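You operate a simulated robot arm through the tools that you are given. There is no shell and no other tool.

You are at the controls of a simulated robot arm. One attempt, no reset.

JOB
Run the green cord round the red and yellow pegs, the purple round the blue peg.
Fine: each cable goes round those pegs only; each plug goes home in the clip of its colour, lever closed; then tug each till its window turns green; leave the white cord alone.

The check looks at the end state, three seconds after you hand in, the way a careful person would. Anything else that was tipped, shoved, dropped, spilled or broken makes it a failure.

ROBOT AND FRAMES
A 7-joint arm with a fingered hand, fixed in place. Base frame: the origin is on the floor under the middle of its stand, x ahead of it, y to its left, z up; the work surface is at about z = 0.808. Units: m, rad, N and s.
It reaches about 1.089 m from its shoulder. Its first joint turns from -2.601 to 2.601 rad. Payload 3.5 kg.
The TCP is the grasp point between the finger pads, 0.03 m short of the fingertips. In the tool frame z runs along the fingers and y along their closing line. The gripper opens to 0.104 m; its body begins 0.035 m behind the TCP. The gripper is a hand of 4 fingers: y runs from the thumb to the fingers, the wrist lies at [-0.015, -0.11, -0.186] in the tool frame, and closing takes about 1.5 s.
Orientation is told as [roll, pitch, yaw] about the base's x, y, z axes, in that order, counted from this pose: with the fingers straight down and the wrist toward the robot, the tool's x, y and z point along [0, 1, 0], [1, 0, 0] and [0, 0, -1] of the base frame.

CONTROLS
- The arm moves only by the tool send_rows. Its argument "deltas" is a list of rows, each a list of 2 entries, a list of its own where there are three numbers: the turn, a rotation vector about the tool's x, y, z in rad, then the shift along the tool's x, y, z in m. In form: [[[rx, ry, rz], [tx, ty, tz]], ...]. A call has 1 to 20 rows; each row shifts and turns the commanded pose from where the row before left it, along the tool's axes as they then stand. "fingers" is the gripper command, from -1 (shut) to 1 (fully open), values between in proportion, set as the call begins (left out, the last holds). A row lasts 0.2 s, in which the tool goes at most 0.05 m and 0.15 rad; a call with a longer step from one row to the next is refused whole, and so is a gripper value outside its range. A pose out of reach is approached as far as the arm can. The call stops where the force on the tool passes 90 N (or 10 N more than at its start, if that is more) or the arm is blocked; 0.2 s more then pass. Each finger travels about 0.045 m/s and halts on what it meets, pressing with about 29 N; the grip force reading is that of the motor and also rises with nothing between the fingers. The clock runs only during rows and for 0.2 s after the last one: add rows that do not move to give the fingers time. The reply holds the time, the measured pose of the TCP, the force on the tool along the base axes, the opening and the grip force, in the units named above and with some noise, with the torque about the TCP (base axes, N m) and any sound that the robot's microphone picked up.
- Cameras (640 x 400 px; columns grow to the right, rows downward): "scene" is fixed at [0.4001, -0.6498, 1.3916]; the picture's right is [1.00, -0.02, 0.00], its down [-0.02, -0.91, -0.42] and it looks along [0.01, 0.42, -0.91] (base axes); focal length 244 px, centre (320, 200). "wrist" rides on the gripper at [0.061, -0.092, -0.13] in the tool frame; the picture's right is [-0.81, 0.28, -0.52], its down [-0.53, -0.71, 0.46] and it looks along [-0.24, 0.64, 0.72] (tool axes); focal length 275 px, centre (320, 200). There is no depth. A picture from a camera that has moved, and an enlarged one, comes with that camera's place and axes in the base frame and with its lens.
- grab_frame(camera): a new picture of that camera. No time passes.
- move_column(by): slides the trunk up (or, below 0, down) by that many m; the arm rides with it, the base frame stays. It gives what a move gives, with no picture.
- curl_fingers(index, middle, ring, thumb_bend, thumb_turn): sets how far each is bent, from 0 (flat) to 1 (curled in); at 0.3 the hand is open as for a grip, at 0.7 the pads meet at the TCP. One left out holds its place. A second passes; each finger stops where it meets its share of the squeeze, and holds until it gets a number again. A gripper value or a shape takes the hand back. It gives what a move gives, with no picture; readings hold the bend of each and the force on the fingers (four entries, about 0 where the hand has none), thumb and palm. thumb_turn goes from beside the hand (0) to across from the fingers (1), as for a grip.
- set_grasp(shape): the hand has 4 fingers and takes this shape, open, in about a second: jaw (thumb against the fingers, like two jaws); tri (thumb and two fingers); tip (a fingertip pinch); poke (one finger out to press); point (the index stretched); flat (the hand flat); cup (the hand cupped); fist (a fist). The gripper value then closes the fingers along that shape, each until it touches; the sizes above hold for jaw. It gives what a move gives, with no picture.
- zoom(camera, box): a new picture of the part [left, top, right, bottom] of that camera's present view, enlarged. No time passes.
- finish_job(): hands the job in; it is judged then, once.

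Nothing tells you positions but the pictures and the camera data. Unless the task says otherwise, let go and move clear before handing in.

The tools are called after ">>>" as a command line: name --argument value ..., lists and objects as JSON in quotes. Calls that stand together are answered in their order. send_rows: Moves the arm, as the interface text tells. Its arguments: {"type":"object","properties":{"deltas":{"type":"array"},"fingers":{"type":"number"}},"required":["deltas"]} The other tools are called the same way: move_column (by) moves the trunk up or down; set_grasp (shape) gives the hand a shape; curl_fingers (index, middle, ring, thumb_bend, thumb_turn) moves the fingers one by one; grab_frame (camera) takes a picture; zoom (camera, box) takes an enlarged picture of a part of a camera's view; finish_job () hands the job in.

At the start:

```text
time: 0.0
eef_pos: [0.3714, -0.3907, 1.1145]
ee_rot: [0.001, 0.0, 0.0]
force: [0.5, 0.5, -1.2]
torque: [-0.03, 0.01, 0.01]
width: 0.1034
grip_force: 0.0
shape: jaw
bend: [0.3, 0.3, 0.3, 0.3, 0.98]
finger forces: [0.1, 0.0, 0.0, 0.1, 0.1, 0.0]
trunk travel left (down, up): [-0.475, 0.235]
```

scene: 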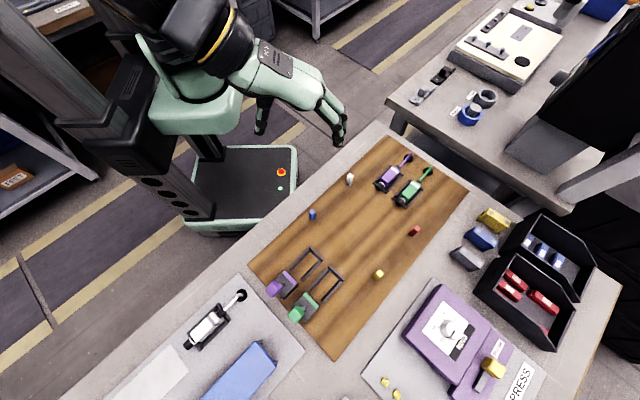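
wrist: 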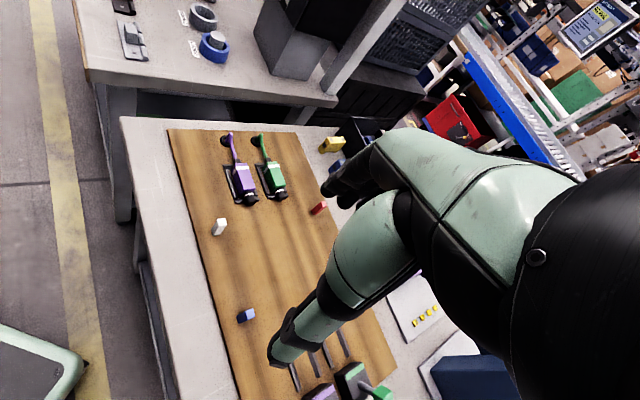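

I see a wooden board with purple and green plugs at the far end, four pegs (white, blue, red, yellow), and purple and green clips with levers at the near end. I'll look closer before moving anything.

>>> zoom --camera "scene" --box '[240, 230, 400, 330]'

>>> zoom --camera "scene" --box '[340, 140, 468, 220]'

>>> zoom --camera "scene" --box '[240, 130, 480, 280]'

>>> zoom --camera "wrist" --box '[160, 110, 352, 230]'

>>> zoom --camera "wrist" --box '[208, 280, 400, 400]'

```text
4.00 times, centred on (320, 280) of scene
camera zoom: at [0.4001, -0.6498, 1.3916], right [1.0, -0.02, 0.0], down [-0.02, -0.91, -0.42], along [0.01, 0.42, -0.91], focal length 976 px, centre (320, -120)
```

zoom: 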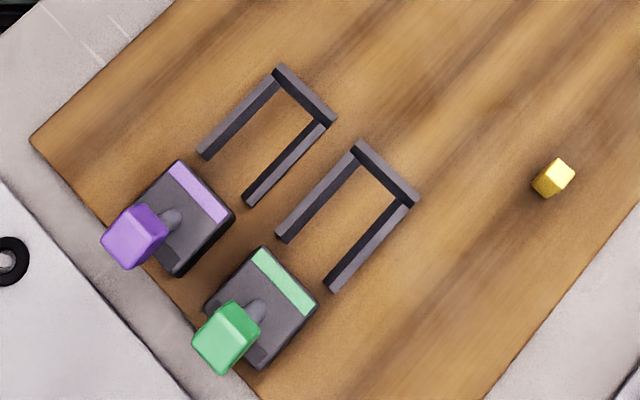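

```text
5.00 times, centred on (404, 180) of scene
camera zoom: at [0.4001, -0.6498, 1.3916], right [1.0, -0.02, 0.0], down [-0.02, -0.91, -0.42], along [0.01, 0.42, -0.91], focal length 1220 px, centre (-100, 300)
```

zoom: 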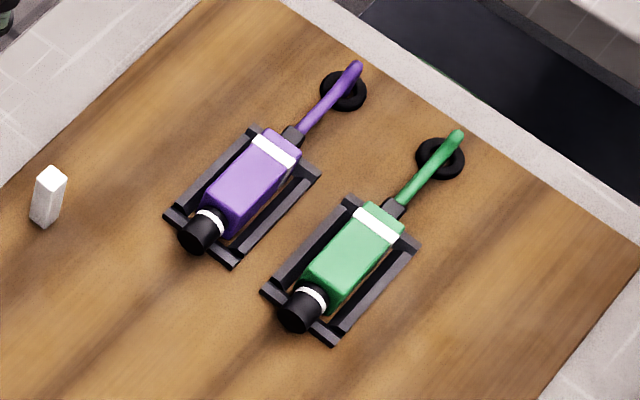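

```text
2.67 times, centred on (360, 205) of scene
camera zoom: at [0.4001, -0.6498, 1.3916], right [1.0, -0.02, 0.0], down [-0.02, -0.91, -0.42], along [0.01, 0.42, -0.91], focal length 651 px, centre (213, 187)
```

zoom: 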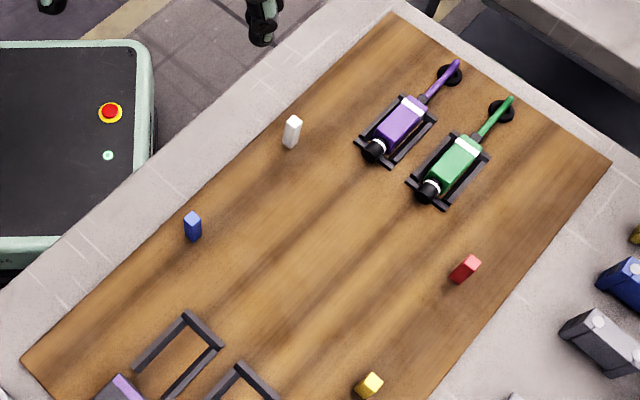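

```text
3.33 times, centred on (256, 170) of wrist
camera zoom: at [0.2799, -0.3296, 1.2463], right [0.28, -0.81, 0.52], down [-0.71, -0.53, -0.46], along [0.64, -0.24, -0.72], focal length 918 px, centre (533, 300)
```

zoom: 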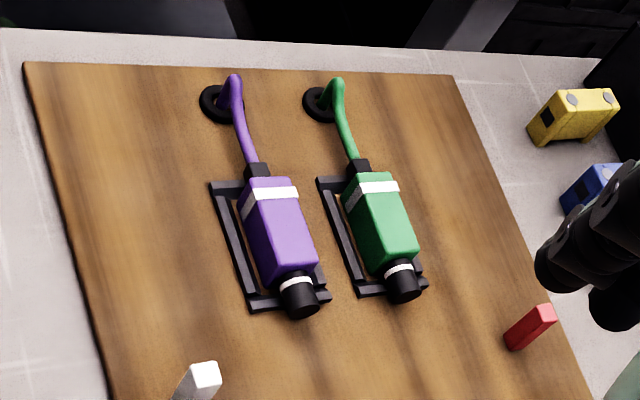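

```text
3.33 times, centred on (304, 340) of wrist
camera zoom: at [0.2799, -0.3296, 1.2463], right [0.28, -0.81, 0.52], down [-0.71, -0.53, -0.46], along [0.64, -0.24, -0.72], focal length 918 px, centre (373, -267)
```

zoom: 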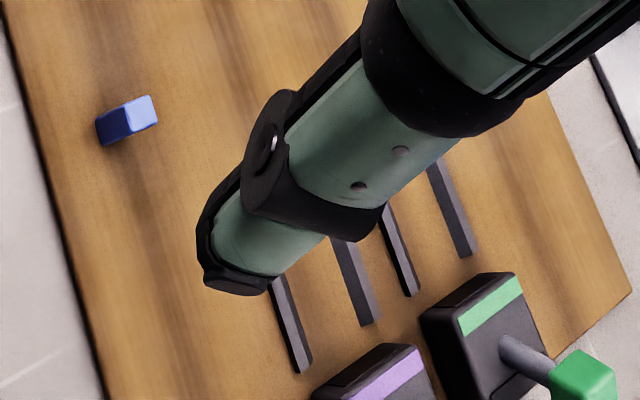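

I make the board a 0.53 × 0.27 m rectangle turned 45°, with the plugs at its far end and the clips at its near end. Next I'll zoom right in on the clips, pegs and plugs for their shapes and heights.

>>> zoom --camera "scene" --box '[256, 260, 336, 310]'

>>> zoom --camera "scene" --box '[272, 285, 336, 325]'

>>> zoom --camera "scene" --box '[368, 150, 448, 200]'

>>> zoom --camera "scene" --box '[160, 260, 352, 380]'

>>> zoom --camera "scene" --box '[360, 200, 640, 400]'

```text
8.00 times, centred on (296, 285) of scene
camera zoom: at [0.4001, -0.6498, 1.3916], right [1.0, -0.02, 0.0], down [-0.02, -0.91, -0.42], along [0.01, 0.42, -0.91], focal length 1952 px, centre (512, -480)
```

zoom: 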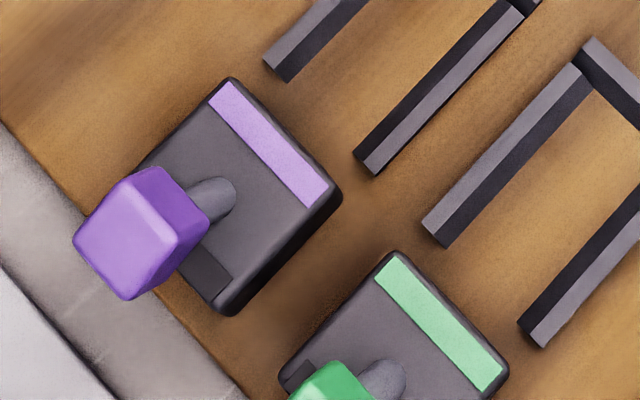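

```text
10.00 times, centred on (304, 305) of scene
camera zoom: at [0.4001, -0.6498, 1.3916], right [1.0, -0.02, 0.0], down [-0.02, -0.91, -0.42], along [0.01, 0.42, -0.91], focal length 2440 px, centre (480, -850)
```

zoom: 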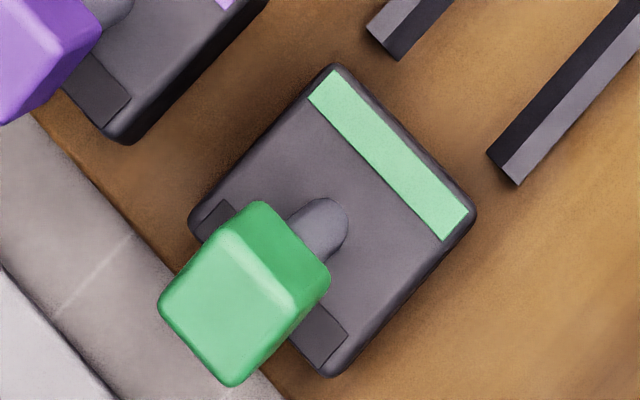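

```text
8.00 times, centred on (408, 175) of scene
camera zoom: at [0.4001, -0.6498, 1.3916], right [1.0, -0.02, 0.0], down [-0.02, -0.91, -0.42], along [0.01, 0.42, -0.91], focal length 1952 px, centre (-384, 400)
```

zoom: 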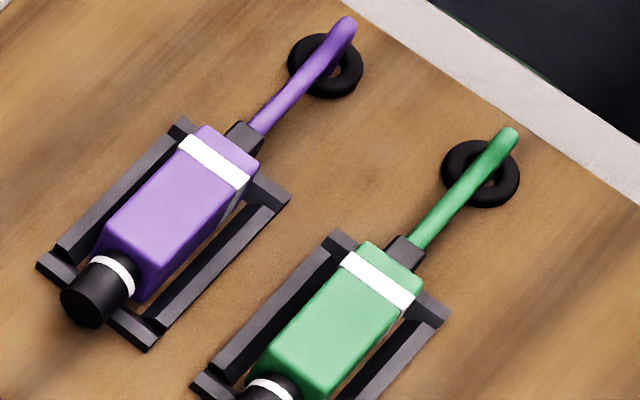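

```text
3.33 times, centred on (256, 320) of scene
camera zoom: at [0.4001, -0.6498, 1.3916], right [1.0, -0.02, 0.0], down [-0.02, -0.91, -0.42], along [0.01, 0.42, -0.91], focal length 813 px, centre (533, -200)
```

zoom: 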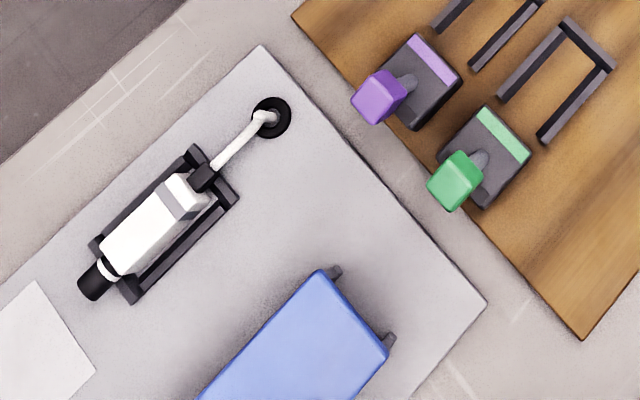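

```text
2.00 times, centred on (500, 300) of scene
camera zoom: at [0.4001, -0.6498, 1.3916], right [1.0, -0.02, 0.0], down [-0.02, -0.91, -0.42], along [0.01, 0.42, -0.91], focal length 488 px, centre (-40, 0)
```

zoom: 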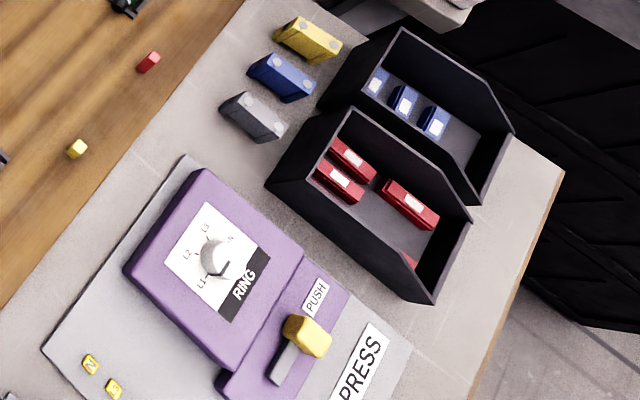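

The white plug and its cord sit on the separate mat, so I leave those untouched. First I turn the hand 45° so its closing line runs across the plugs, then I look again.

>>> send_rows --deltas '[[[0, 0, 0.131], [0, 0, 0]], [[0, 0, 0.131], [0, 0, 0]], [[0, 0, 0.131], [0, 0, 0]], [[0, 0, 0.131], [0, 0, 0]], [[0, 0, 0.131], [0, 0, 0]], [[0, 0, 0.1304], [0, 0, 0]]]' --fingers 1

>>> grab_frame --camera "wrist"

>>> grab_frame --camera "scene"

```text
time: 1.4
eef_pos: [0.3708, -0.3905, 1.115]
ee_rot: [0.0, -0.001, -0.788]
force: [0.8, -0.3, 0.1]
torque: [-0.01, 0.0, -0.03]
width: 0.1033
grip_force: 0.0
shape: jaw
bend: [0.3, 0.3, 0.3, 0.3, 0.98]
finger forces: [0.0, 0.0, 0.0, 0.0, 0.1, 0.0]
trunk travel left (down, up): [-0.475, 0.235]
```

```text
taken
camera wrist: at [0.3502, -0.2828, 1.2464], right [-0.38, -0.77, 0.52], down [-0.88, 0.13, -0.46], along [0.28, -0.63, -0.72], focal length 275 px, centre (320, 200)
```

wrist: 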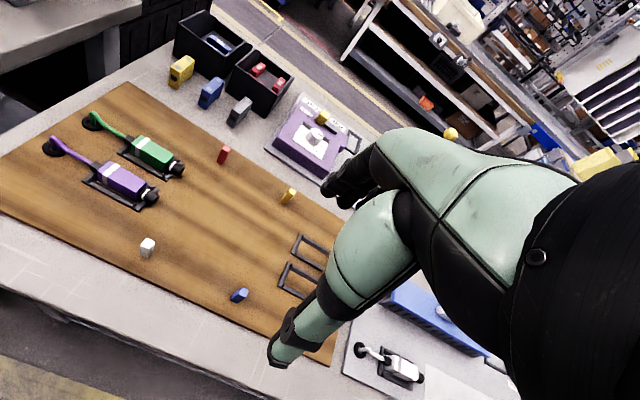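

```text
taken
```

scene: 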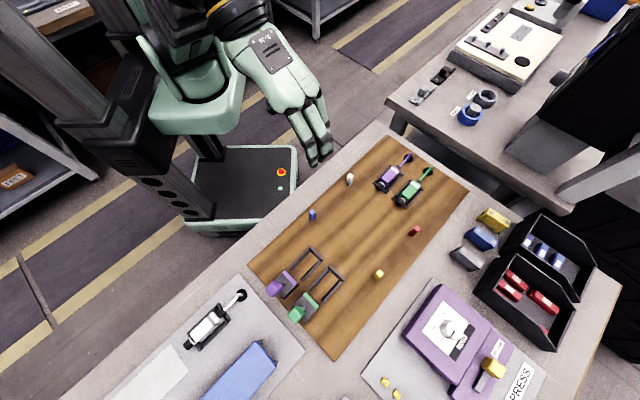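

The hand is turned and the board view is clear. I'll move it over the green plug at a safe height to get a close view of the plug and its nest.

>>> send_rows --deltas '[[[0, 0, 0], [0.0252, 0.0166, 0.0075]], [[0, 0, 0], [0.0252, 0.0166, 0.0075]], [[0, 0, 0], [0.0252, 0.0166, 0.0075]], [[0, 0, 0], [0.0252, 0.0166, 0.0075]], [[0, 0, 0], [0.0252, 0.0166, 0.0075]], [[0, 0, 0], [0.0252, 0.0166, 0.0075]], [[0, 0, 0], [0.0252, 0.0166, 0.0075]], [[0, 0, 0], [0.0252, 0.0166, 0.0075]]]'

>>> grab_frame --camera "wrist"

>>> grab_frame --camera "scene"

```text
time: 3.2
eef_pos: [0.6068, -0.3422, 1.0544]
ee_rot: [0.0, -0.001, -0.786]
force: [-0.5, -0.1, -0.1]
torque: [0.01, 0.03, 0.01]
width: 0.1037
grip_force: 0.0
shape: jaw
bend: [0.3, 0.3, 0.3, 0.3, 0.98]
finger forces: [0.0, 0.0, 0.0, 0.1, 0.1, 0.0]
trunk travel left (down, up): [-0.475, 0.235]
```

```text
taken
camera wrist: at [0.5867, -0.2341, 1.1863], right [-0.38, -0.77, 0.52], down [-0.88, 0.13, -0.46], along [0.28, -0.63, -0.72], focal length 275 px, centre (320, 200)
```

wrist: 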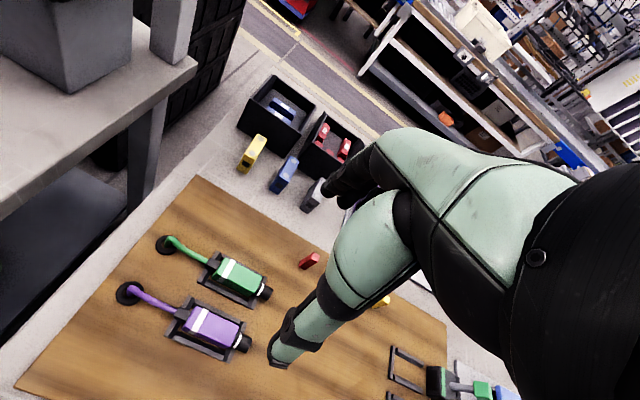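

```text
taken
```

scene: 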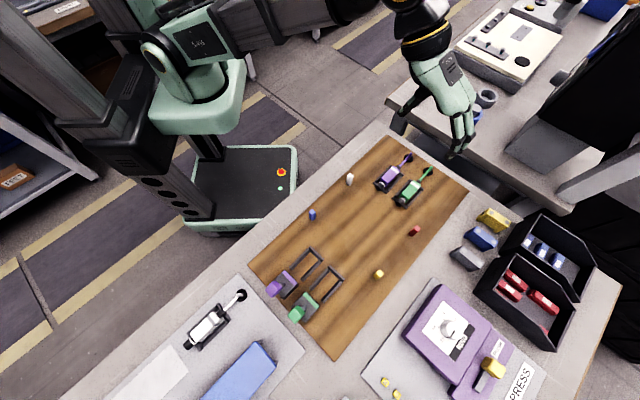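

The views put the board top at about z = 0.81 and the plugs lying low in their nests. I'll zoom in on the plugs from here and recheck the scene close-up.

>>> zoom --camera "wrist" --box '[110, 225, 290, 365]'

>>> zoom --camera "wrist" --box '[370, 290, 530, 400]'

>>> zoom --camera "scene" --box '[384, 160, 448, 210]'

```text
2.86 times, centred on (200, 295) of wrist
camera zoom: at [0.5867, -0.2341, 1.1863], right [-0.38, -0.77, 0.52], down [-0.88, 0.13, -0.46], along [0.28, -0.63, -0.72], focal length 786 px, centre (663, -71)
```

zoom: 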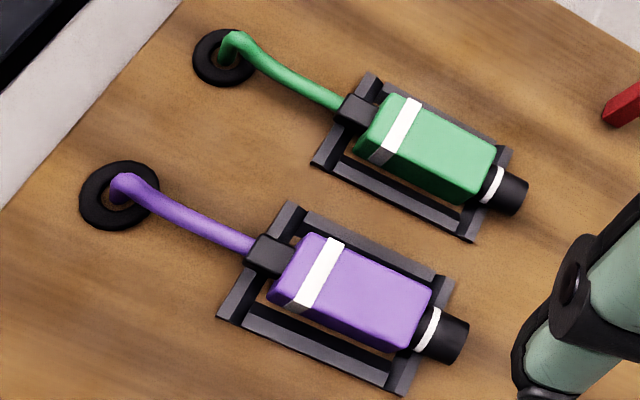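

```text
3.64 times, centred on (450, 345) of wrist
camera zoom: at [0.5867, -0.2341, 1.1863], right [-0.38, -0.77, 0.52], down [-0.88, 0.13, -0.46], along [0.28, -0.63, -0.72], focal length 1001 px, centre (-153, -327)
```

zoom: 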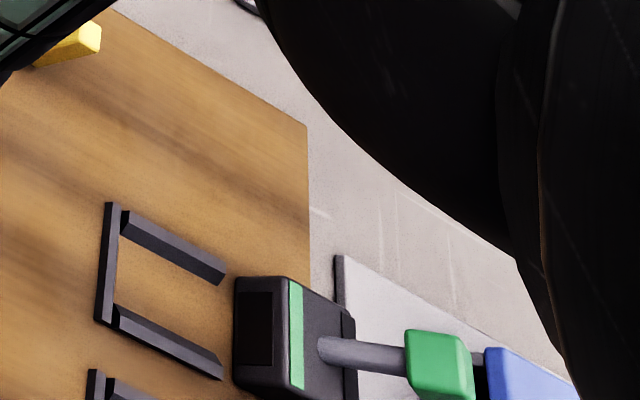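

```text
8.00 times, centred on (416, 185) of scene
camera zoom: at [0.4001, -0.6498, 1.3916], right [1.0, -0.02, 0.0], down [-0.02, -0.91, -0.42], along [0.01, 0.42, -0.91], focal length 1952 px, centre (-448, 320)
```

zoom: 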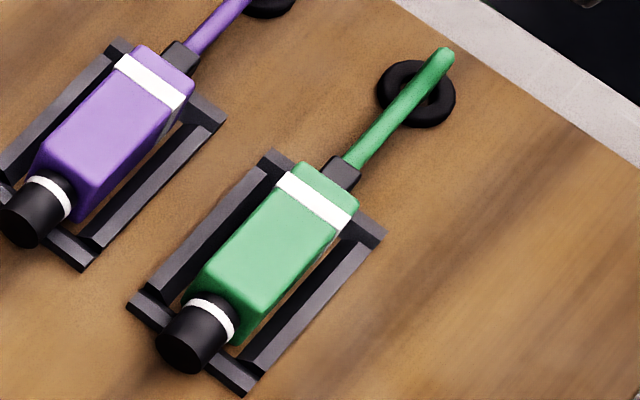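

The plug bodies are about 22 mm wide and 53 mm long, and the rails leave only about 4 mm each side. I'll lower the hand to about 0.9 over the green plug, still clear of it, to see how the fingers line up.

>>> send_rows --deltas '[[[0, 0, 0], [0.0017, 0.01, 0.0385]], [[0, 0, 0], [0.0017, 0.01, 0.0385]], [[0, 0, 0], [0.0017, 0.01, 0.0385]], [[0, 0, 0], [0.0017, 0.01, 0.0385]]]'

>>> grab_frame --camera "wrist"

>>> zoom --camera "scene" --box '[352, 100, 512, 220]'

```text
time: 4.2
eef_pos: [0.6408, -0.3644, 0.9007]
ee_rot: [-0.001, -0.001, -0.786]
force: [0.1, -0.3, -0.3]
torque: [0.01, -0.02, -0.04]
width: 0.104
grip_force: 0.0
shape: jaw
bend: [0.3, 0.3, 0.3, 0.3, 0.98]
finger forces: [0.0, 0.1, 0.0, 0.0, 0.1, 0.0]
trunk travel left (down, up): [-0.475, 0.235]
```

```text
taken
camera wrist: at [0.6197, -0.2564, 1.0319], right [-0.38, -0.77, 0.52], down [-0.88, 0.13, -0.46], along [0.28, -0.63, -0.72], focal length 275 px, centre (320, 200)
```

wrist: 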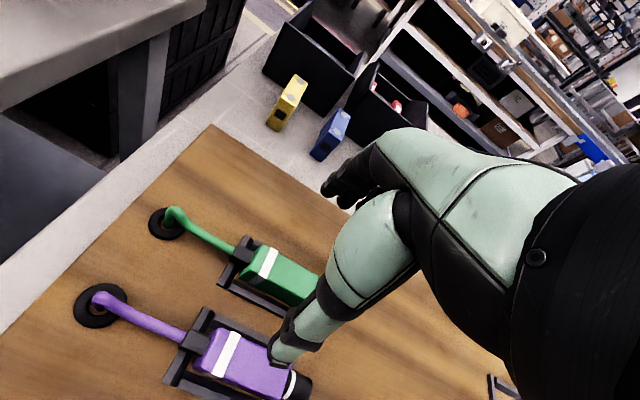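

```text
3.33 times, centred on (432, 160) of scene
camera zoom: at [0.4001, -0.6498, 1.3916], right [1.0, -0.02, 0.0], down [-0.02, -0.91, -0.42], along [0.01, 0.42, -0.91], focal length 813 px, centre (-53, 333)
```

zoom: 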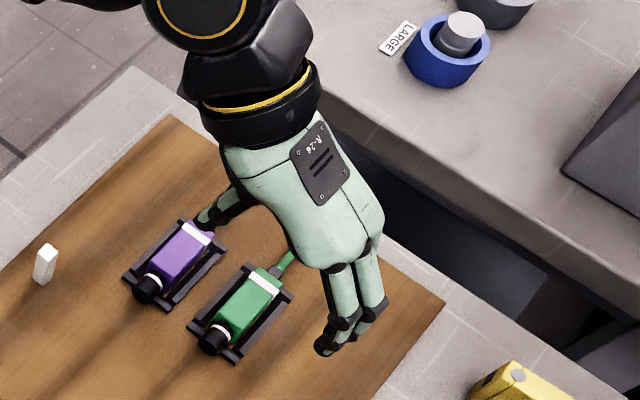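

The hand is squarely over the green plug, and the plug top is at about z = 0.835. I'll half-close the fingers in the air here to see how the fingertips come together before descending.

>>> send_rows --deltas '[[[0, 0, 0], [0, 0, 0]], [[0, 0, 0], [0, 0, 0]], [[0, 0, 0], [0, 0, 0]], [[0, 0, 0], [0, 0, 0]], [[0, 0, 0], [0, 0, 0]], [[0, 0, 0], [0, 0, 0]], [[0, 0, 0], [0, 0, 0]]]' --fingers -0.4

>>> grab_frame --camera "wrist"

>>> zoom --camera "scene" --box '[368, 120, 496, 220]'

>>> zoom --camera "wrist" --box '[240, 140, 432, 380]'

```text
time: 5.8
eef_pos: [0.6408, -0.3643, 0.9007]
ee_rot: [-0.001, -0.001, -0.786]
force: [0.7, -0.2, 0.5]
torque: [0.03, 0.02, -0.01]
width: 0.0318
grip_force: 0.0
shape: jaw
bend: [0.74, 0.53, 0.51, 0.74, 1.0]
finger forces: [0.1, 0.1, 0.1, 0.0, 0.0, 0.0]
trunk travel left (down, up): [-0.475, 0.235]
```

```text
taken
camera wrist: at [0.6195, -0.2563, 1.0323], right [-0.38, -0.77, 0.52], down [-0.88, 0.13, -0.46], along [0.28, -0.63, -0.72], focal length 275 px, centre (320, 200)
```

wrist: 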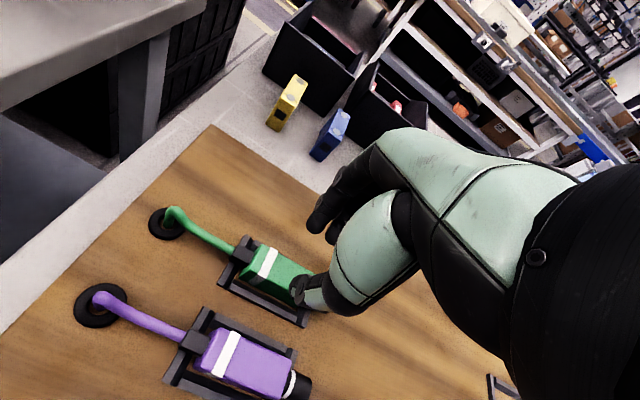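

```text
4.00 times, centred on (432, 170) of scene
camera zoom: at [0.4001, -0.6498, 1.3916], right [1.0, -0.02, 0.0], down [-0.02, -0.91, -0.42], along [0.01, 0.42, -0.91], focal length 976 px, centre (-128, 320)
```

zoom: 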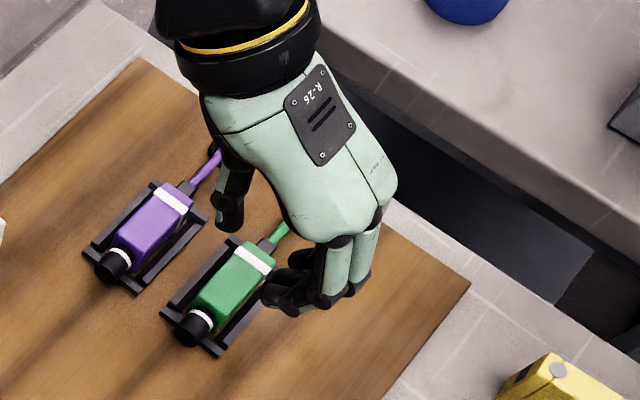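

```text
1.67 times, centred on (336, 260) of wrist
camera zoom: at [0.6195, -0.2563, 1.0323], right [-0.38, -0.77, 0.52], down [-0.88, 0.13, -0.46], along [0.28, -0.63, -0.72], focal length 459 px, centre (293, 100)
```

zoom: 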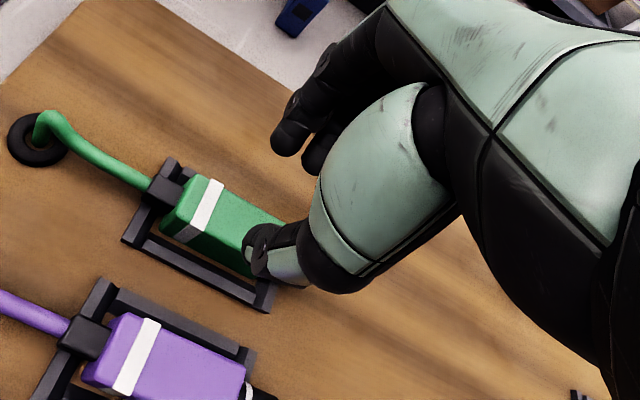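

With the fingers half closed, the tips come together about 25–30 mm below the tool point, straddling the plug's centre line. I'll set about a 5 cm opening so the thumb clears the purple nest, then come down in steps.

>>> send_rows --deltas '[[[0, 0, 0], [0.005, 0, 0]], [[0, 0, 0], [0, 0, 0]], [[0, 0, 0], [0, 0, 0]], [[0, 0, 0], [0, 0, 0.01]], [[0, 0, 0], [0, 0, 0.01]], [[0, 0, 0], [0, 0, 0.01]], [[0, 0, 0], [0, 0, 0.005]]]' --fingers -0.04

>>> zoom --camera "wrist" --box '[144, 140, 528, 380]'

>>> zoom --camera "scene" --box '[380, 140, 460, 200]'

```text
time: 7.4
eef_pos: [0.6441, -0.3622, 0.8655]
ee_rot: [0.001, 0.0, -0.786]
force: [-0.1, 1.3, 0.3]
torque: [-0.01, 0.0, 0.03]
width: 0.0493
grip_force: 0.1
shape: jaw
bend: [0.74, 0.45, 0.42, 0.71, 1.0]
finger forces: [0.0, 0.0, 0.0, 0.1, 0.0, 0.0]
trunk travel left (down, up): [-0.475, 0.235]
```

```text
1.67 times, centred on (336, 260) of wrist
camera zoom: at [0.6233, -0.2541, 0.9967], right [-0.38, -0.77, 0.52], down [-0.88, 0.13, -0.46], along [0.28, -0.63, -0.72], focal length 459 px, centre (293, 100)
```

zoom: 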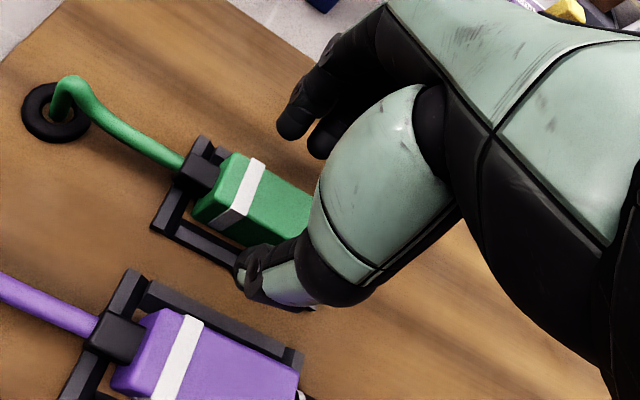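

```text
6.67 times, centred on (420, 170) of scene
camera zoom: at [0.4001, -0.6498, 1.3916], right [1.0, -0.02, 0.0], down [-0.02, -0.91, -0.42], along [0.01, 0.42, -0.91], focal length 1626 px, centre (-347, 400)
```

zoom: 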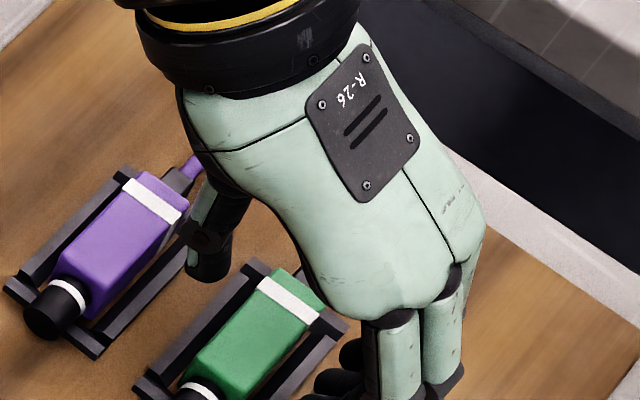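

>>> zoom --camera "scene" --box '[390, 165, 454, 205]'

>>> zoom --camera "wrist" --box '[260, 170, 420, 330]'

```text
10.00 times, centred on (422, 185) of scene
camera zoom: at [0.4001, -0.6498, 1.3916], right [1.0, -0.02, 0.0], down [-0.02, -0.91, -0.42], along [0.01, 0.42, -0.91], focal length 2440 px, centre (-700, 350)
```

zoom: 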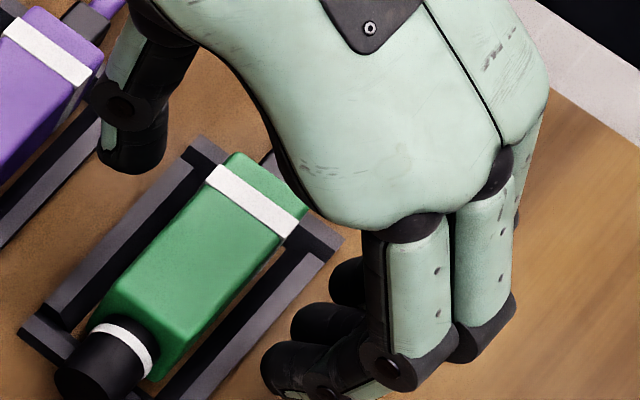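

```text
2.50 times, centred on (340, 250) of wrist
camera zoom: at [0.6233, -0.2541, 0.9967], right [-0.38, -0.77, 0.52], down [-0.88, 0.13, -0.46], along [0.28, -0.63, -0.72], focal length 688 px, centre (270, 75)
```

zoom: 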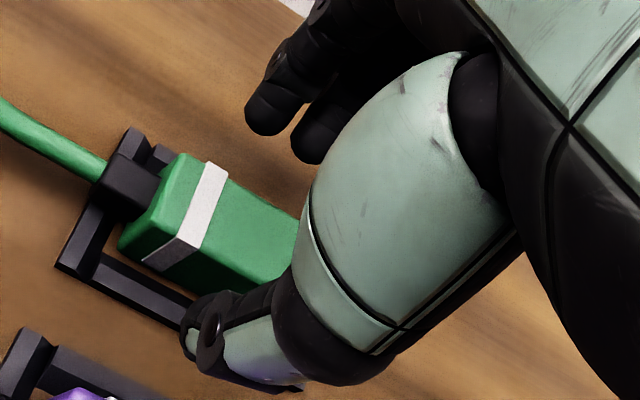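

Fingertips sit level on both sides of the plug body, clear of the purple nest. I'll go down the last 14 mm and check the contact force before closing.

>>> send_rows --deltas '[[[0, 0, 0], [0, -0.0005, 0.005]], [[0, 0, 0], [0, 0, 0.005]], [[0, 0, 0], [0, 0, 0.0045]], [[0, 0, 0], [0, 0, 0]]]'

>>> zoom --camera "scene" --box '[390, 165, 454, 205]'

>>> zoom --camera "wrist" --box '[212, 170, 468, 330]'

```text
time: 8.4
eef_pos: [0.6448, -0.3617, 0.8508]
ee_rot: [0.0, -0.001, -0.785]
force: [-0.6, 0.2, -0.2]
torque: [0.0, 0.01, 0.03]
width: 0.0494
grip_force: 0.0
shape: jaw
bend: [0.74, 0.45, 0.42, 0.71, 1.0]
finger forces: [0.1, 0.1, 0.1, 0.0, 0.0, 0.1]
trunk travel left (down, up): [-0.475, 0.235]
```

```text
10.00 times, centred on (422, 185) of scene
camera zoom: at [0.4001, -0.6498, 1.3916], right [1.0, -0.02, 0.0], down [-0.02, -0.91, -0.42], along [0.01, 0.42, -0.91], focal length 2440 px, centre (-700, 350)
```

zoom: 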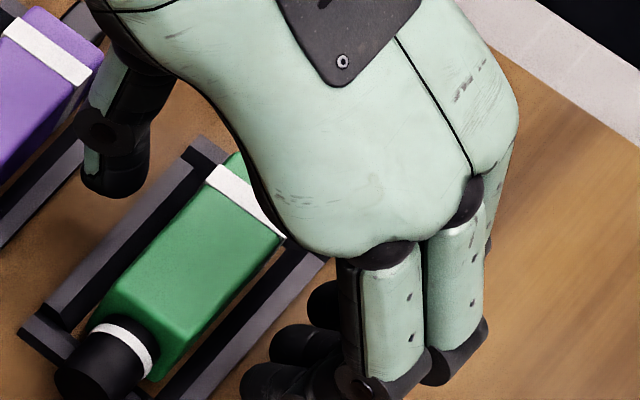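

```text
2.50 times, centred on (340, 250) of wrist
camera zoom: at [0.6232, -0.2535, 0.9827], right [-0.38, -0.77, 0.52], down [-0.88, 0.13, -0.46], along [0.28, -0.63, -0.72], focal length 688 px, centre (270, 75)
```

zoom: 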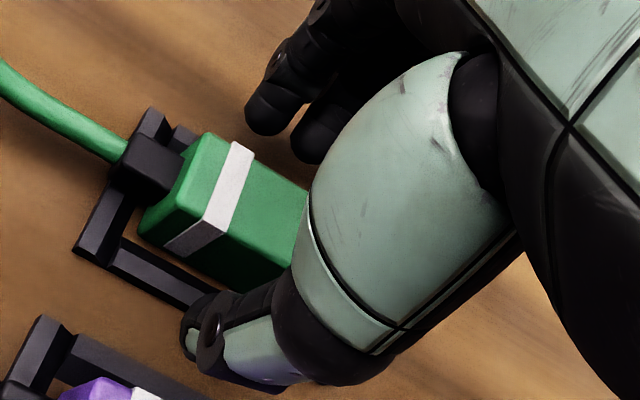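

No contact force, and the tips are level with the plug's sides. I'll close on the plug now.

>>> send_rows --deltas '[[[0, 0, 0], [0, 0, 0]], [[0, 0, 0], [0, 0, 0]], [[0, 0, 0], [0, 0, 0]], [[0, 0, 0], [0, 0, 0]], [[0, 0, 0], [0, 0, 0]], [[0, 0, 0], [0, 0, 0]], [[0, 0, 0], [0, 0, 0]], [[0, 0, 0], [0, 0, 0]]]' --fingers -1

>>> zoom --camera "scene" --box '[390, 165, 454, 205]'

>>> zoom --camera "wrist" --box '[212, 170, 468, 330]'

```text
time: 10.2
eef_pos: [0.6441, -0.3616, 0.8521]
ee_rot: [-0.001, 0.002, -0.784]
force: [-0.6, 0.7, 0.1]
torque: [0.05, 0.01, -0.01]
width: 0.0182
grip_force: 29.2
shape: jaw
bend: [0.73, 0.61, 0.61, 0.74, 1.0]
finger forces: [15.0, 7.3, 3.4, 0.0, 26.8, 0.0]
trunk travel left (down, up): [-0.475, 0.235]
```

```text
10.00 times, centred on (422, 185) of scene
camera zoom: at [0.4001, -0.6498, 1.3916], right [1.0, -0.02, 0.0], down [-0.02, -0.91, -0.42], along [0.01, 0.42, -0.91], focal length 2440 px, centre (-700, 350)
```

zoom: 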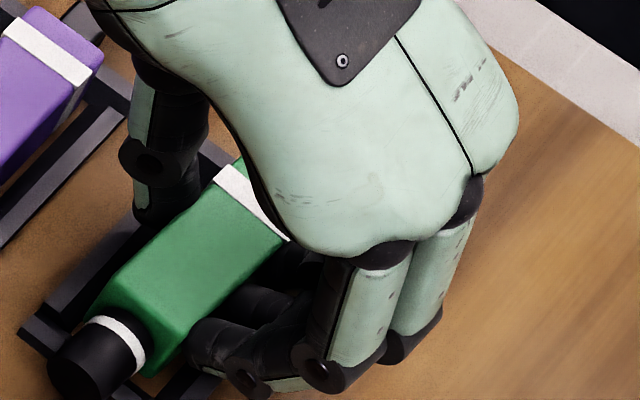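

```text
2.50 times, centred on (340, 250) of wrist
camera zoom: at [0.6231, -0.2535, 0.9829], right [-0.38, -0.77, 0.52], down [-0.88, 0.13, -0.46], along [0.28, -0.63, -0.72], focal length 688 px, centre (270, 75)
```

zoom: 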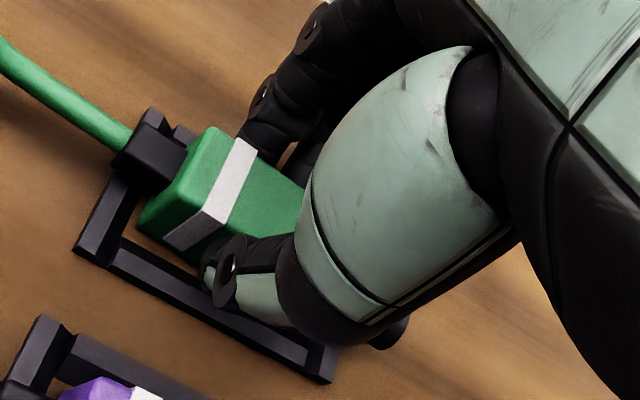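

The grip is firm: 27 N on the thumb, shared across three fingers on the other side. I'll lift it gently a couple of centimetres and check that the plug comes along.

>>> send_rows --deltas '[[[0, 0, 0], [0, 0, -0.005]], [[0, 0, 0], [0, 0, -0.01]], [[0, 0, 0], [0, 0, -0.01]], [[0, 0, 0], [0, 0, 0]]]'

>>> zoom --camera "scene" --box '[380, 140, 476, 200]'

>>> grab_frame --camera "wrist"

```text
time: 11.2
eef_pos: [0.6431, -0.3619, 0.8761]
ee_rot: [0.0, 0.0, -0.784]
force: [0.0, -0.4, -0.6]
torque: [0.03, -0.01, 0.04]
width: 0.0181
grip_force: 29.3
shape: jaw
bend: [0.73, 0.61, 0.62, 0.74, 1.0]
finger forces: [16.5, 6.9, 3.3, 0.0, 26.7, 0.1]
trunk travel left (down, up): [-0.475, 0.235]
```

```text
6.67 times, centred on (428, 170) of scene
camera zoom: at [0.4001, -0.6498, 1.3916], right [1.0, -0.02, 0.0], down [-0.02, -0.91, -0.42], along [0.01, 0.42, -0.91], focal length 1626 px, centre (-400, 400)
```

zoom: 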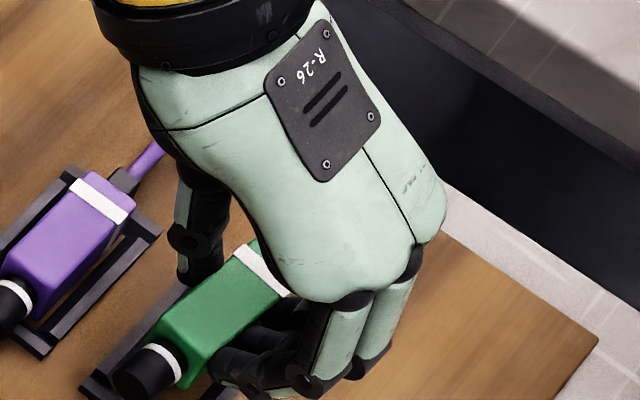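

```text
taken
camera wrist: at [0.6228, -0.2539, 1.0082], right [-0.38, -0.77, 0.52], down [-0.88, 0.13, -0.46], along [0.28, -0.63, -0.72], focal length 275 px, centre (320, 200)
```

wrist: 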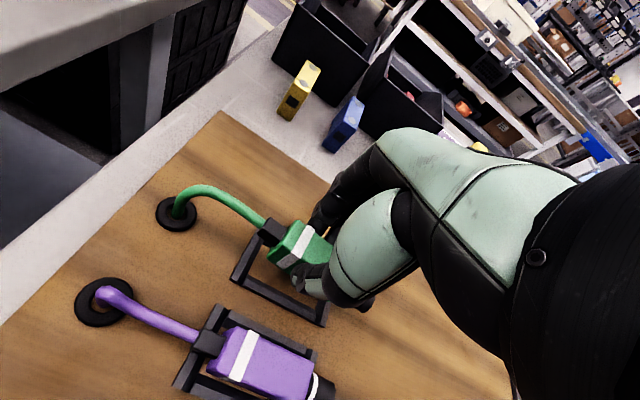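

The plug is up and the cord follows with little tension. To stay outside the red peg without brushing the boxes beyond it, I'll rise first, then swing outward toward the far side and check the cord.

>>> send_rows --deltas '[[[0, 0, 0], [0, 0, -0.015]], [[0, 0, 0], [0, 0.01, -0.02]], [[0, 0, 0], [-0.005, 0.03, -0.01]], [[0, 0, 0], [-0.005, 0.03, 0]], [[0, 0, 0], [-0.005, 0.03, 0]], [[0, 0, 0], [-0.005, 0.03, 0]], [[0, 0, 0], [0, 0, 0]]]'

>>> grab_frame --camera "scene"

>>> zoom --camera "scene" --box '[360, 130, 520, 250]'

>>> grab_frame --camera "wrist"

```text
time: 12.8
eef_pos: [0.7216, -0.4689, 0.9219]
ee_rot: [0.0, 0.001, -0.786]
force: [0.8, 0.2, -0.3]
torque: [-0.02, 0.02, 0.02]
width: 0.0184
grip_force: 29.5
shape: jaw
bend: [0.73, 0.61, 0.62, 0.74, 1.0]
finger forces: [16.7, 6.7, 3.1, 0.1, 26.7, 0.0]
trunk travel left (down, up): [-0.475, 0.235]
```

```text
taken
```

scene: 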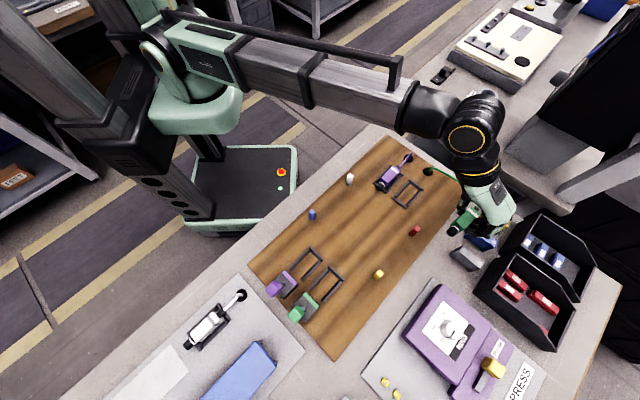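

```text
3.33 times, centred on (440, 190) of scene
camera zoom: at [0.4001, -0.6498, 1.3916], right [1.0, -0.02, 0.0], down [-0.02, -0.91, -0.42], along [0.01, 0.42, -0.91], focal length 813 px, centre (-80, 233)
```

zoom: 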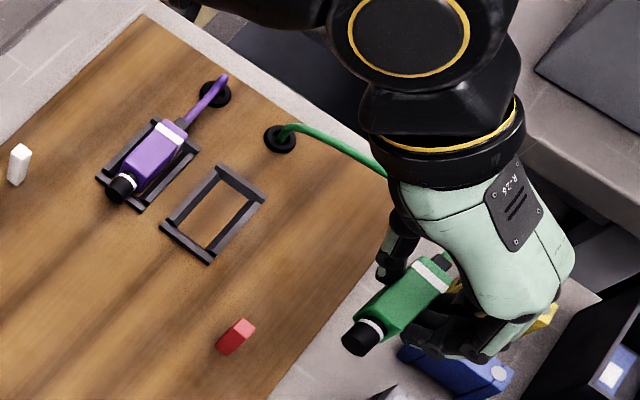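

```text
taken
camera wrist: at [0.7004, -0.36, 1.0522], right [-0.38, -0.77, 0.52], down [-0.88, 0.13, -0.46], along [0.28, -0.63, -0.72], focal length 275 px, centre (320, 200)
```

wrist: 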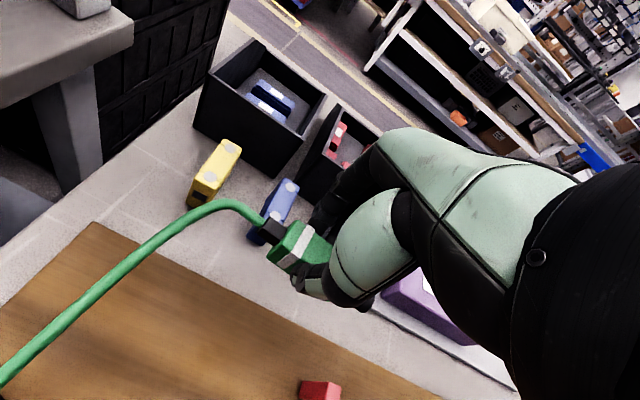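

The cord is paying out in a loose arch and the plug is beyond the board edge, above the boxes. I'll zoom in to judge the machine and peg heights before going on.

>>> zoom --camera "wrist" --box '[300, 250, 540, 400]'

>>> zoom --camera "scene" --box '[380, 210, 540, 310]'

```text
2.67 times, centred on (420, 325) of wrist
camera zoom: at [0.7004, -0.36, 1.0522], right [-0.38, -0.77, 0.52], down [-0.88, 0.13, -0.46], along [0.28, -0.63, -0.72], focal length 734 px, centre (53, -133)
```

zoom: 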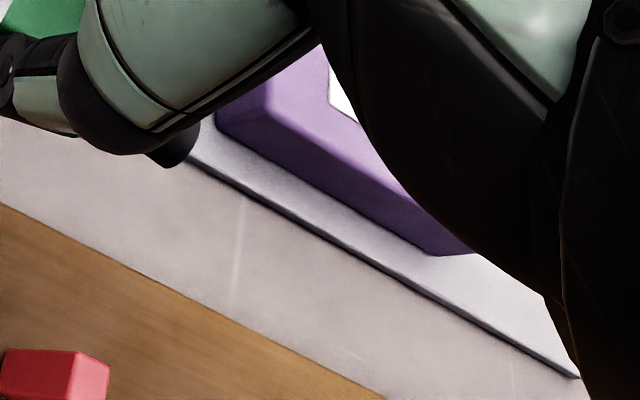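

```text
4.00 times, centred on (460, 260) of scene
camera zoom: at [0.4001, -0.6498, 1.3916], right [1.0, -0.02, 0.0], down [-0.02, -0.91, -0.42], along [0.01, 0.42, -0.91], focal length 976 px, centre (-240, -40)
```

zoom: 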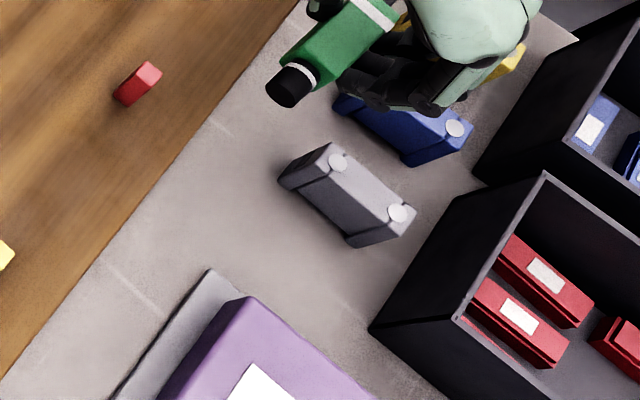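

The machine's low section tops out at about z = 0.843 and the red peg at about 0.844. I'll carry the plug on past red, out wide at a height that clears both, then check where the cord lies.

>>> send_rows --deltas '[[[0, 0, 0], [-0.025, 0.005, 0]], [[0, 0, 0], [-0.03, 0.005, 0]], [[0, 0, 0], [-0.03, 0.005, 0.0]], [[0, 0, 0], [-0.03, 0.005, 0.005]], [[0, 0, 0], [-0.03, 0.005, 0.005]], [[0, 0, 0], [-0.015, 0, 0.01]], [[0, 0, 0], [0, 0, 0]]]'

>>> grab_frame --camera "scene"

>>> zoom --camera "scene" --box '[330, 130, 490, 290]'

>>> grab_frame --camera "wrist"

```text
time: 14.4
eef_pos: [0.626, -0.5989, 0.9012]
ee_rot: [0.001, 0.001, -0.786]
force: [-0.1, 0.8, -0.5]
torque: [-0.02, 0.01, 0.01]
width: 0.0184
grip_force: 29.8
shape: jaw
bend: [0.73, 0.61, 0.62, 0.74, 1.0]
finger forces: [16.5, 6.8, 3.1, 0.0, 26.7, 0.1]
trunk travel left (down, up): [-0.475, 0.235]
```

```text
taken
```

scene: 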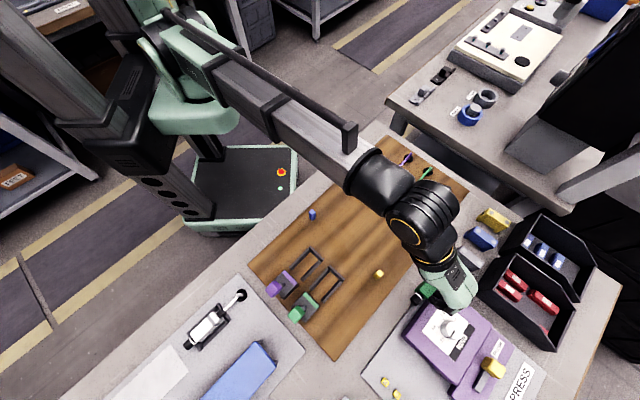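

```text
2.50 times, centred on (410, 210) of scene
camera zoom: at [0.4001, -0.6498, 1.3916], right [1.0, -0.02, 0.0], down [-0.02, -0.91, -0.42], along [0.01, 0.42, -0.91], focal length 610 px, centre (95, 175)
```

zoom: 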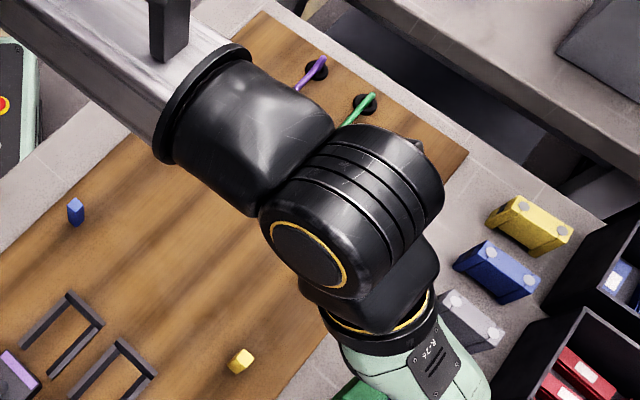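

```text
taken
camera wrist: at [0.6047, -0.4912, 1.0328], right [-0.38, -0.77, 0.52], down [-0.88, 0.13, -0.46], along [0.28, -0.63, -0.72], focal length 275 px, centre (320, 200)
```

wrist: 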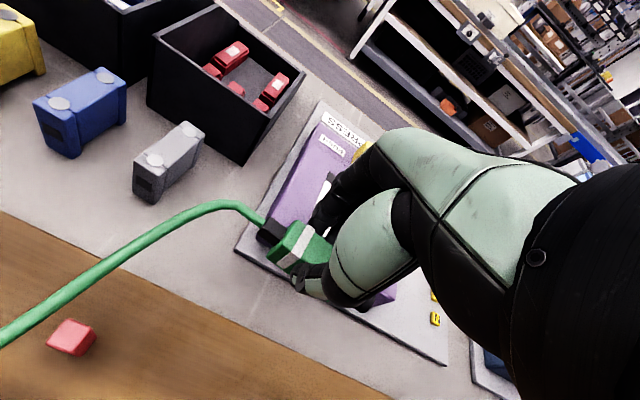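

The cord passes well outside the red peg, about 30 mm clear. I'll now move in slightly and lower the plug so the cord drops below the peg tops while still outside them.

>>> send_rows --deltas '[[[0, 0, 0], [-0.013, -0.0125, 0.002]], [[0, 0, 0], [-0.013, -0.0125, 0.01]], [[0, 0, 0], [-0.013, 0, 0.015]], [[0, 0, 0], [0, 0, 0.015]], [[0, 0, 0], [0, 0, 0]]]'

>>> grab_frame --camera "wrist"

>>> grab_frame --camera "scene"

```text
time: 15.6
eef_pos: [0.5803, -0.6093, 0.8584]
ee_rot: [-0.002, 0.0, -0.785]
force: [-0.1, 0.0, 0.0]
torque: [0.01, -0.01, 0.01]
width: 0.0183
grip_force: 29.0
shape: jaw
bend: [0.73, 0.61, 0.63, 0.74, 1.0]
finger forces: [16.7, 6.7, 3.2, 0.1, 26.7, 0.0]
trunk travel left (down, up): [-0.475, 0.235]
```

```text
taken
camera wrist: at [0.5602, -0.5013, 0.9905], right [-0.38, -0.77, 0.52], down [-0.88, 0.13, -0.46], along [0.28, -0.63, -0.72], focal length 275 px, centre (320, 200)
```

wrist: 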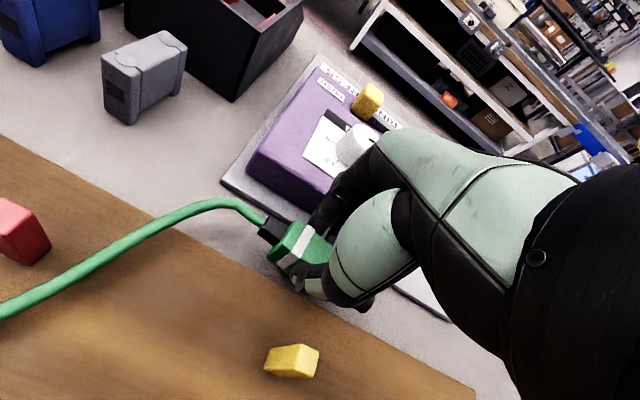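

```text
taken
```

scene: 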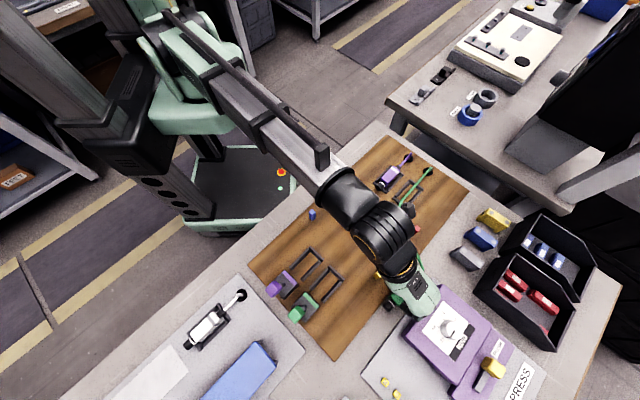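

The wrist view suggests the cord dropped to the inner side of the red peg as I lowered. I'll zoom in to be sure before going further.

>>> zoom --camera "scene" --box '[370, 150, 470, 250]'

>>> zoom --camera "wrist" --box '[0, 150, 320, 350]'

```text
4.00 times, centred on (420, 200) of scene
camera zoom: at [0.4001, -0.6498, 1.3916], right [1.0, -0.02, 0.0], down [-0.02, -0.91, -0.42], along [0.01, 0.42, -0.91], focal length 976 px, centre (-80, 200)
```

zoom: 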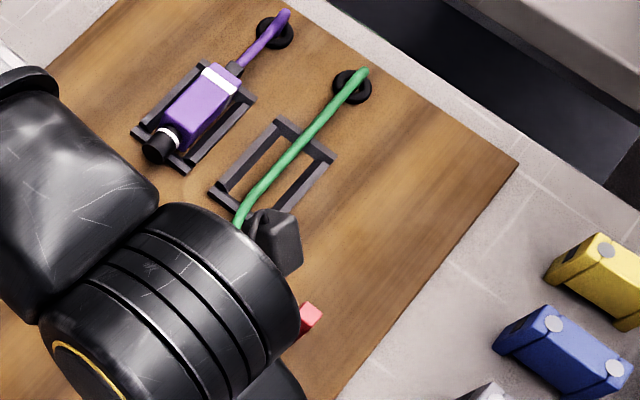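

```text
2.00 times, centred on (160, 250) of wrist
camera zoom: at [0.5602, -0.5013, 0.9905], right [-0.38, -0.77, 0.52], down [-0.88, 0.13, -0.46], along [0.28, -0.63, -0.72], focal length 551 px, centre (640, 100)
```

zoom: 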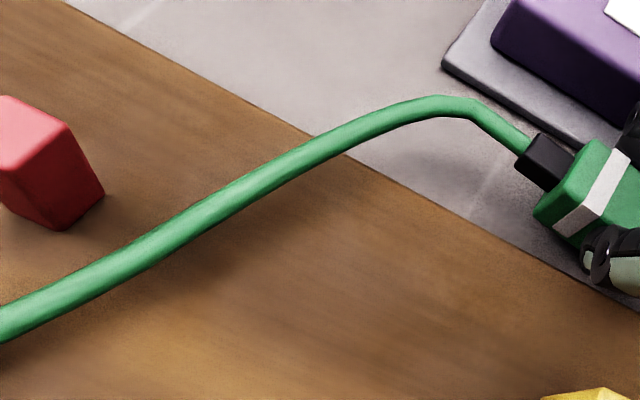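

The cord is now on the inner side of red, so I'll have to redo that pass. First I'll wait a second without moving to see whether the cord is still settling, which tells me how it behaves.

>>> send_rows --deltas '[[[0, 0, 0], [0, 0, 0]], [[0, 0, 0], [0, 0, 0]], [[0, 0, 0], [0, 0, 0]], [[0, 0, 0], [0, 0, 0]], [[0, 0, 0], [0, 0, 0]]]'

>>> zoom --camera "wrist" --box '[0, 150, 320, 350]'

>>> zoom --camera "scene" --box '[370, 150, 470, 250]'

```text
time: 16.8
eef_pos: [0.5808, -0.608, 0.8591]
ee_rot: [-0.002, 0.0, -0.787]
force: [0.2, -0.2, -0.5]
torque: [0.0, 0.02, 0.02]
width: 0.0182
grip_force: 29.6
shape: jaw
bend: [0.73, 0.61, 0.63, 0.74, 1.0]
finger forces: [16.8, 6.9, 3.2, 0.1, 26.6, 0.0]
trunk travel left (down, up): [-0.475, 0.235]
```

```text
2.00 times, centred on (160, 250) of wrist
camera zoom: at [0.5602, -0.5012, 0.9907], right [-0.38, -0.77, 0.52], down [-0.88, 0.13, -0.46], along [0.28, -0.63, -0.72], focal length 551 px, centre (640, 100)
```

zoom: 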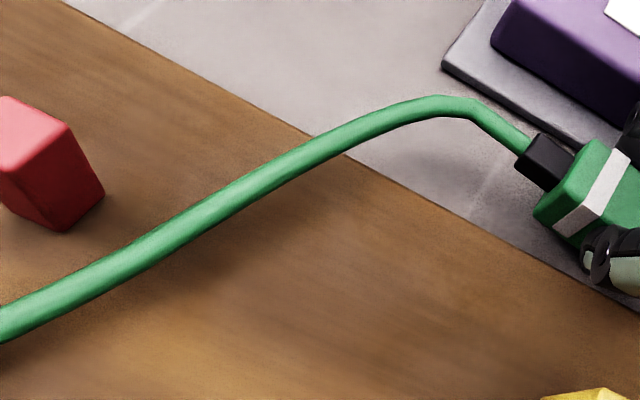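

```text
4.00 times, centred on (420, 200) of scene
camera zoom: at [0.4001, -0.6498, 1.3916], right [1.0, -0.02, 0.0], down [-0.02, -0.91, -0.42], along [0.01, 0.42, -0.91], focal length 976 px, centre (-80, 200)
```

zoom: 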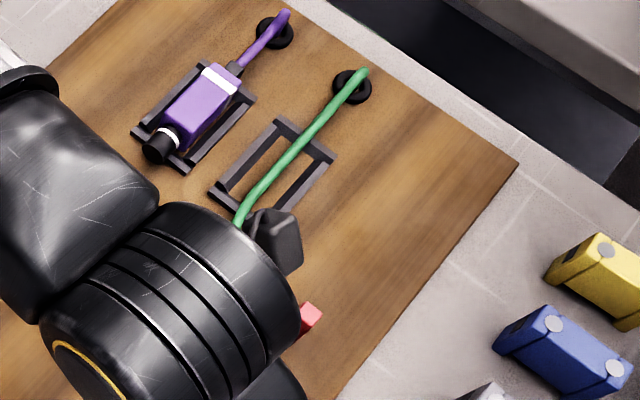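

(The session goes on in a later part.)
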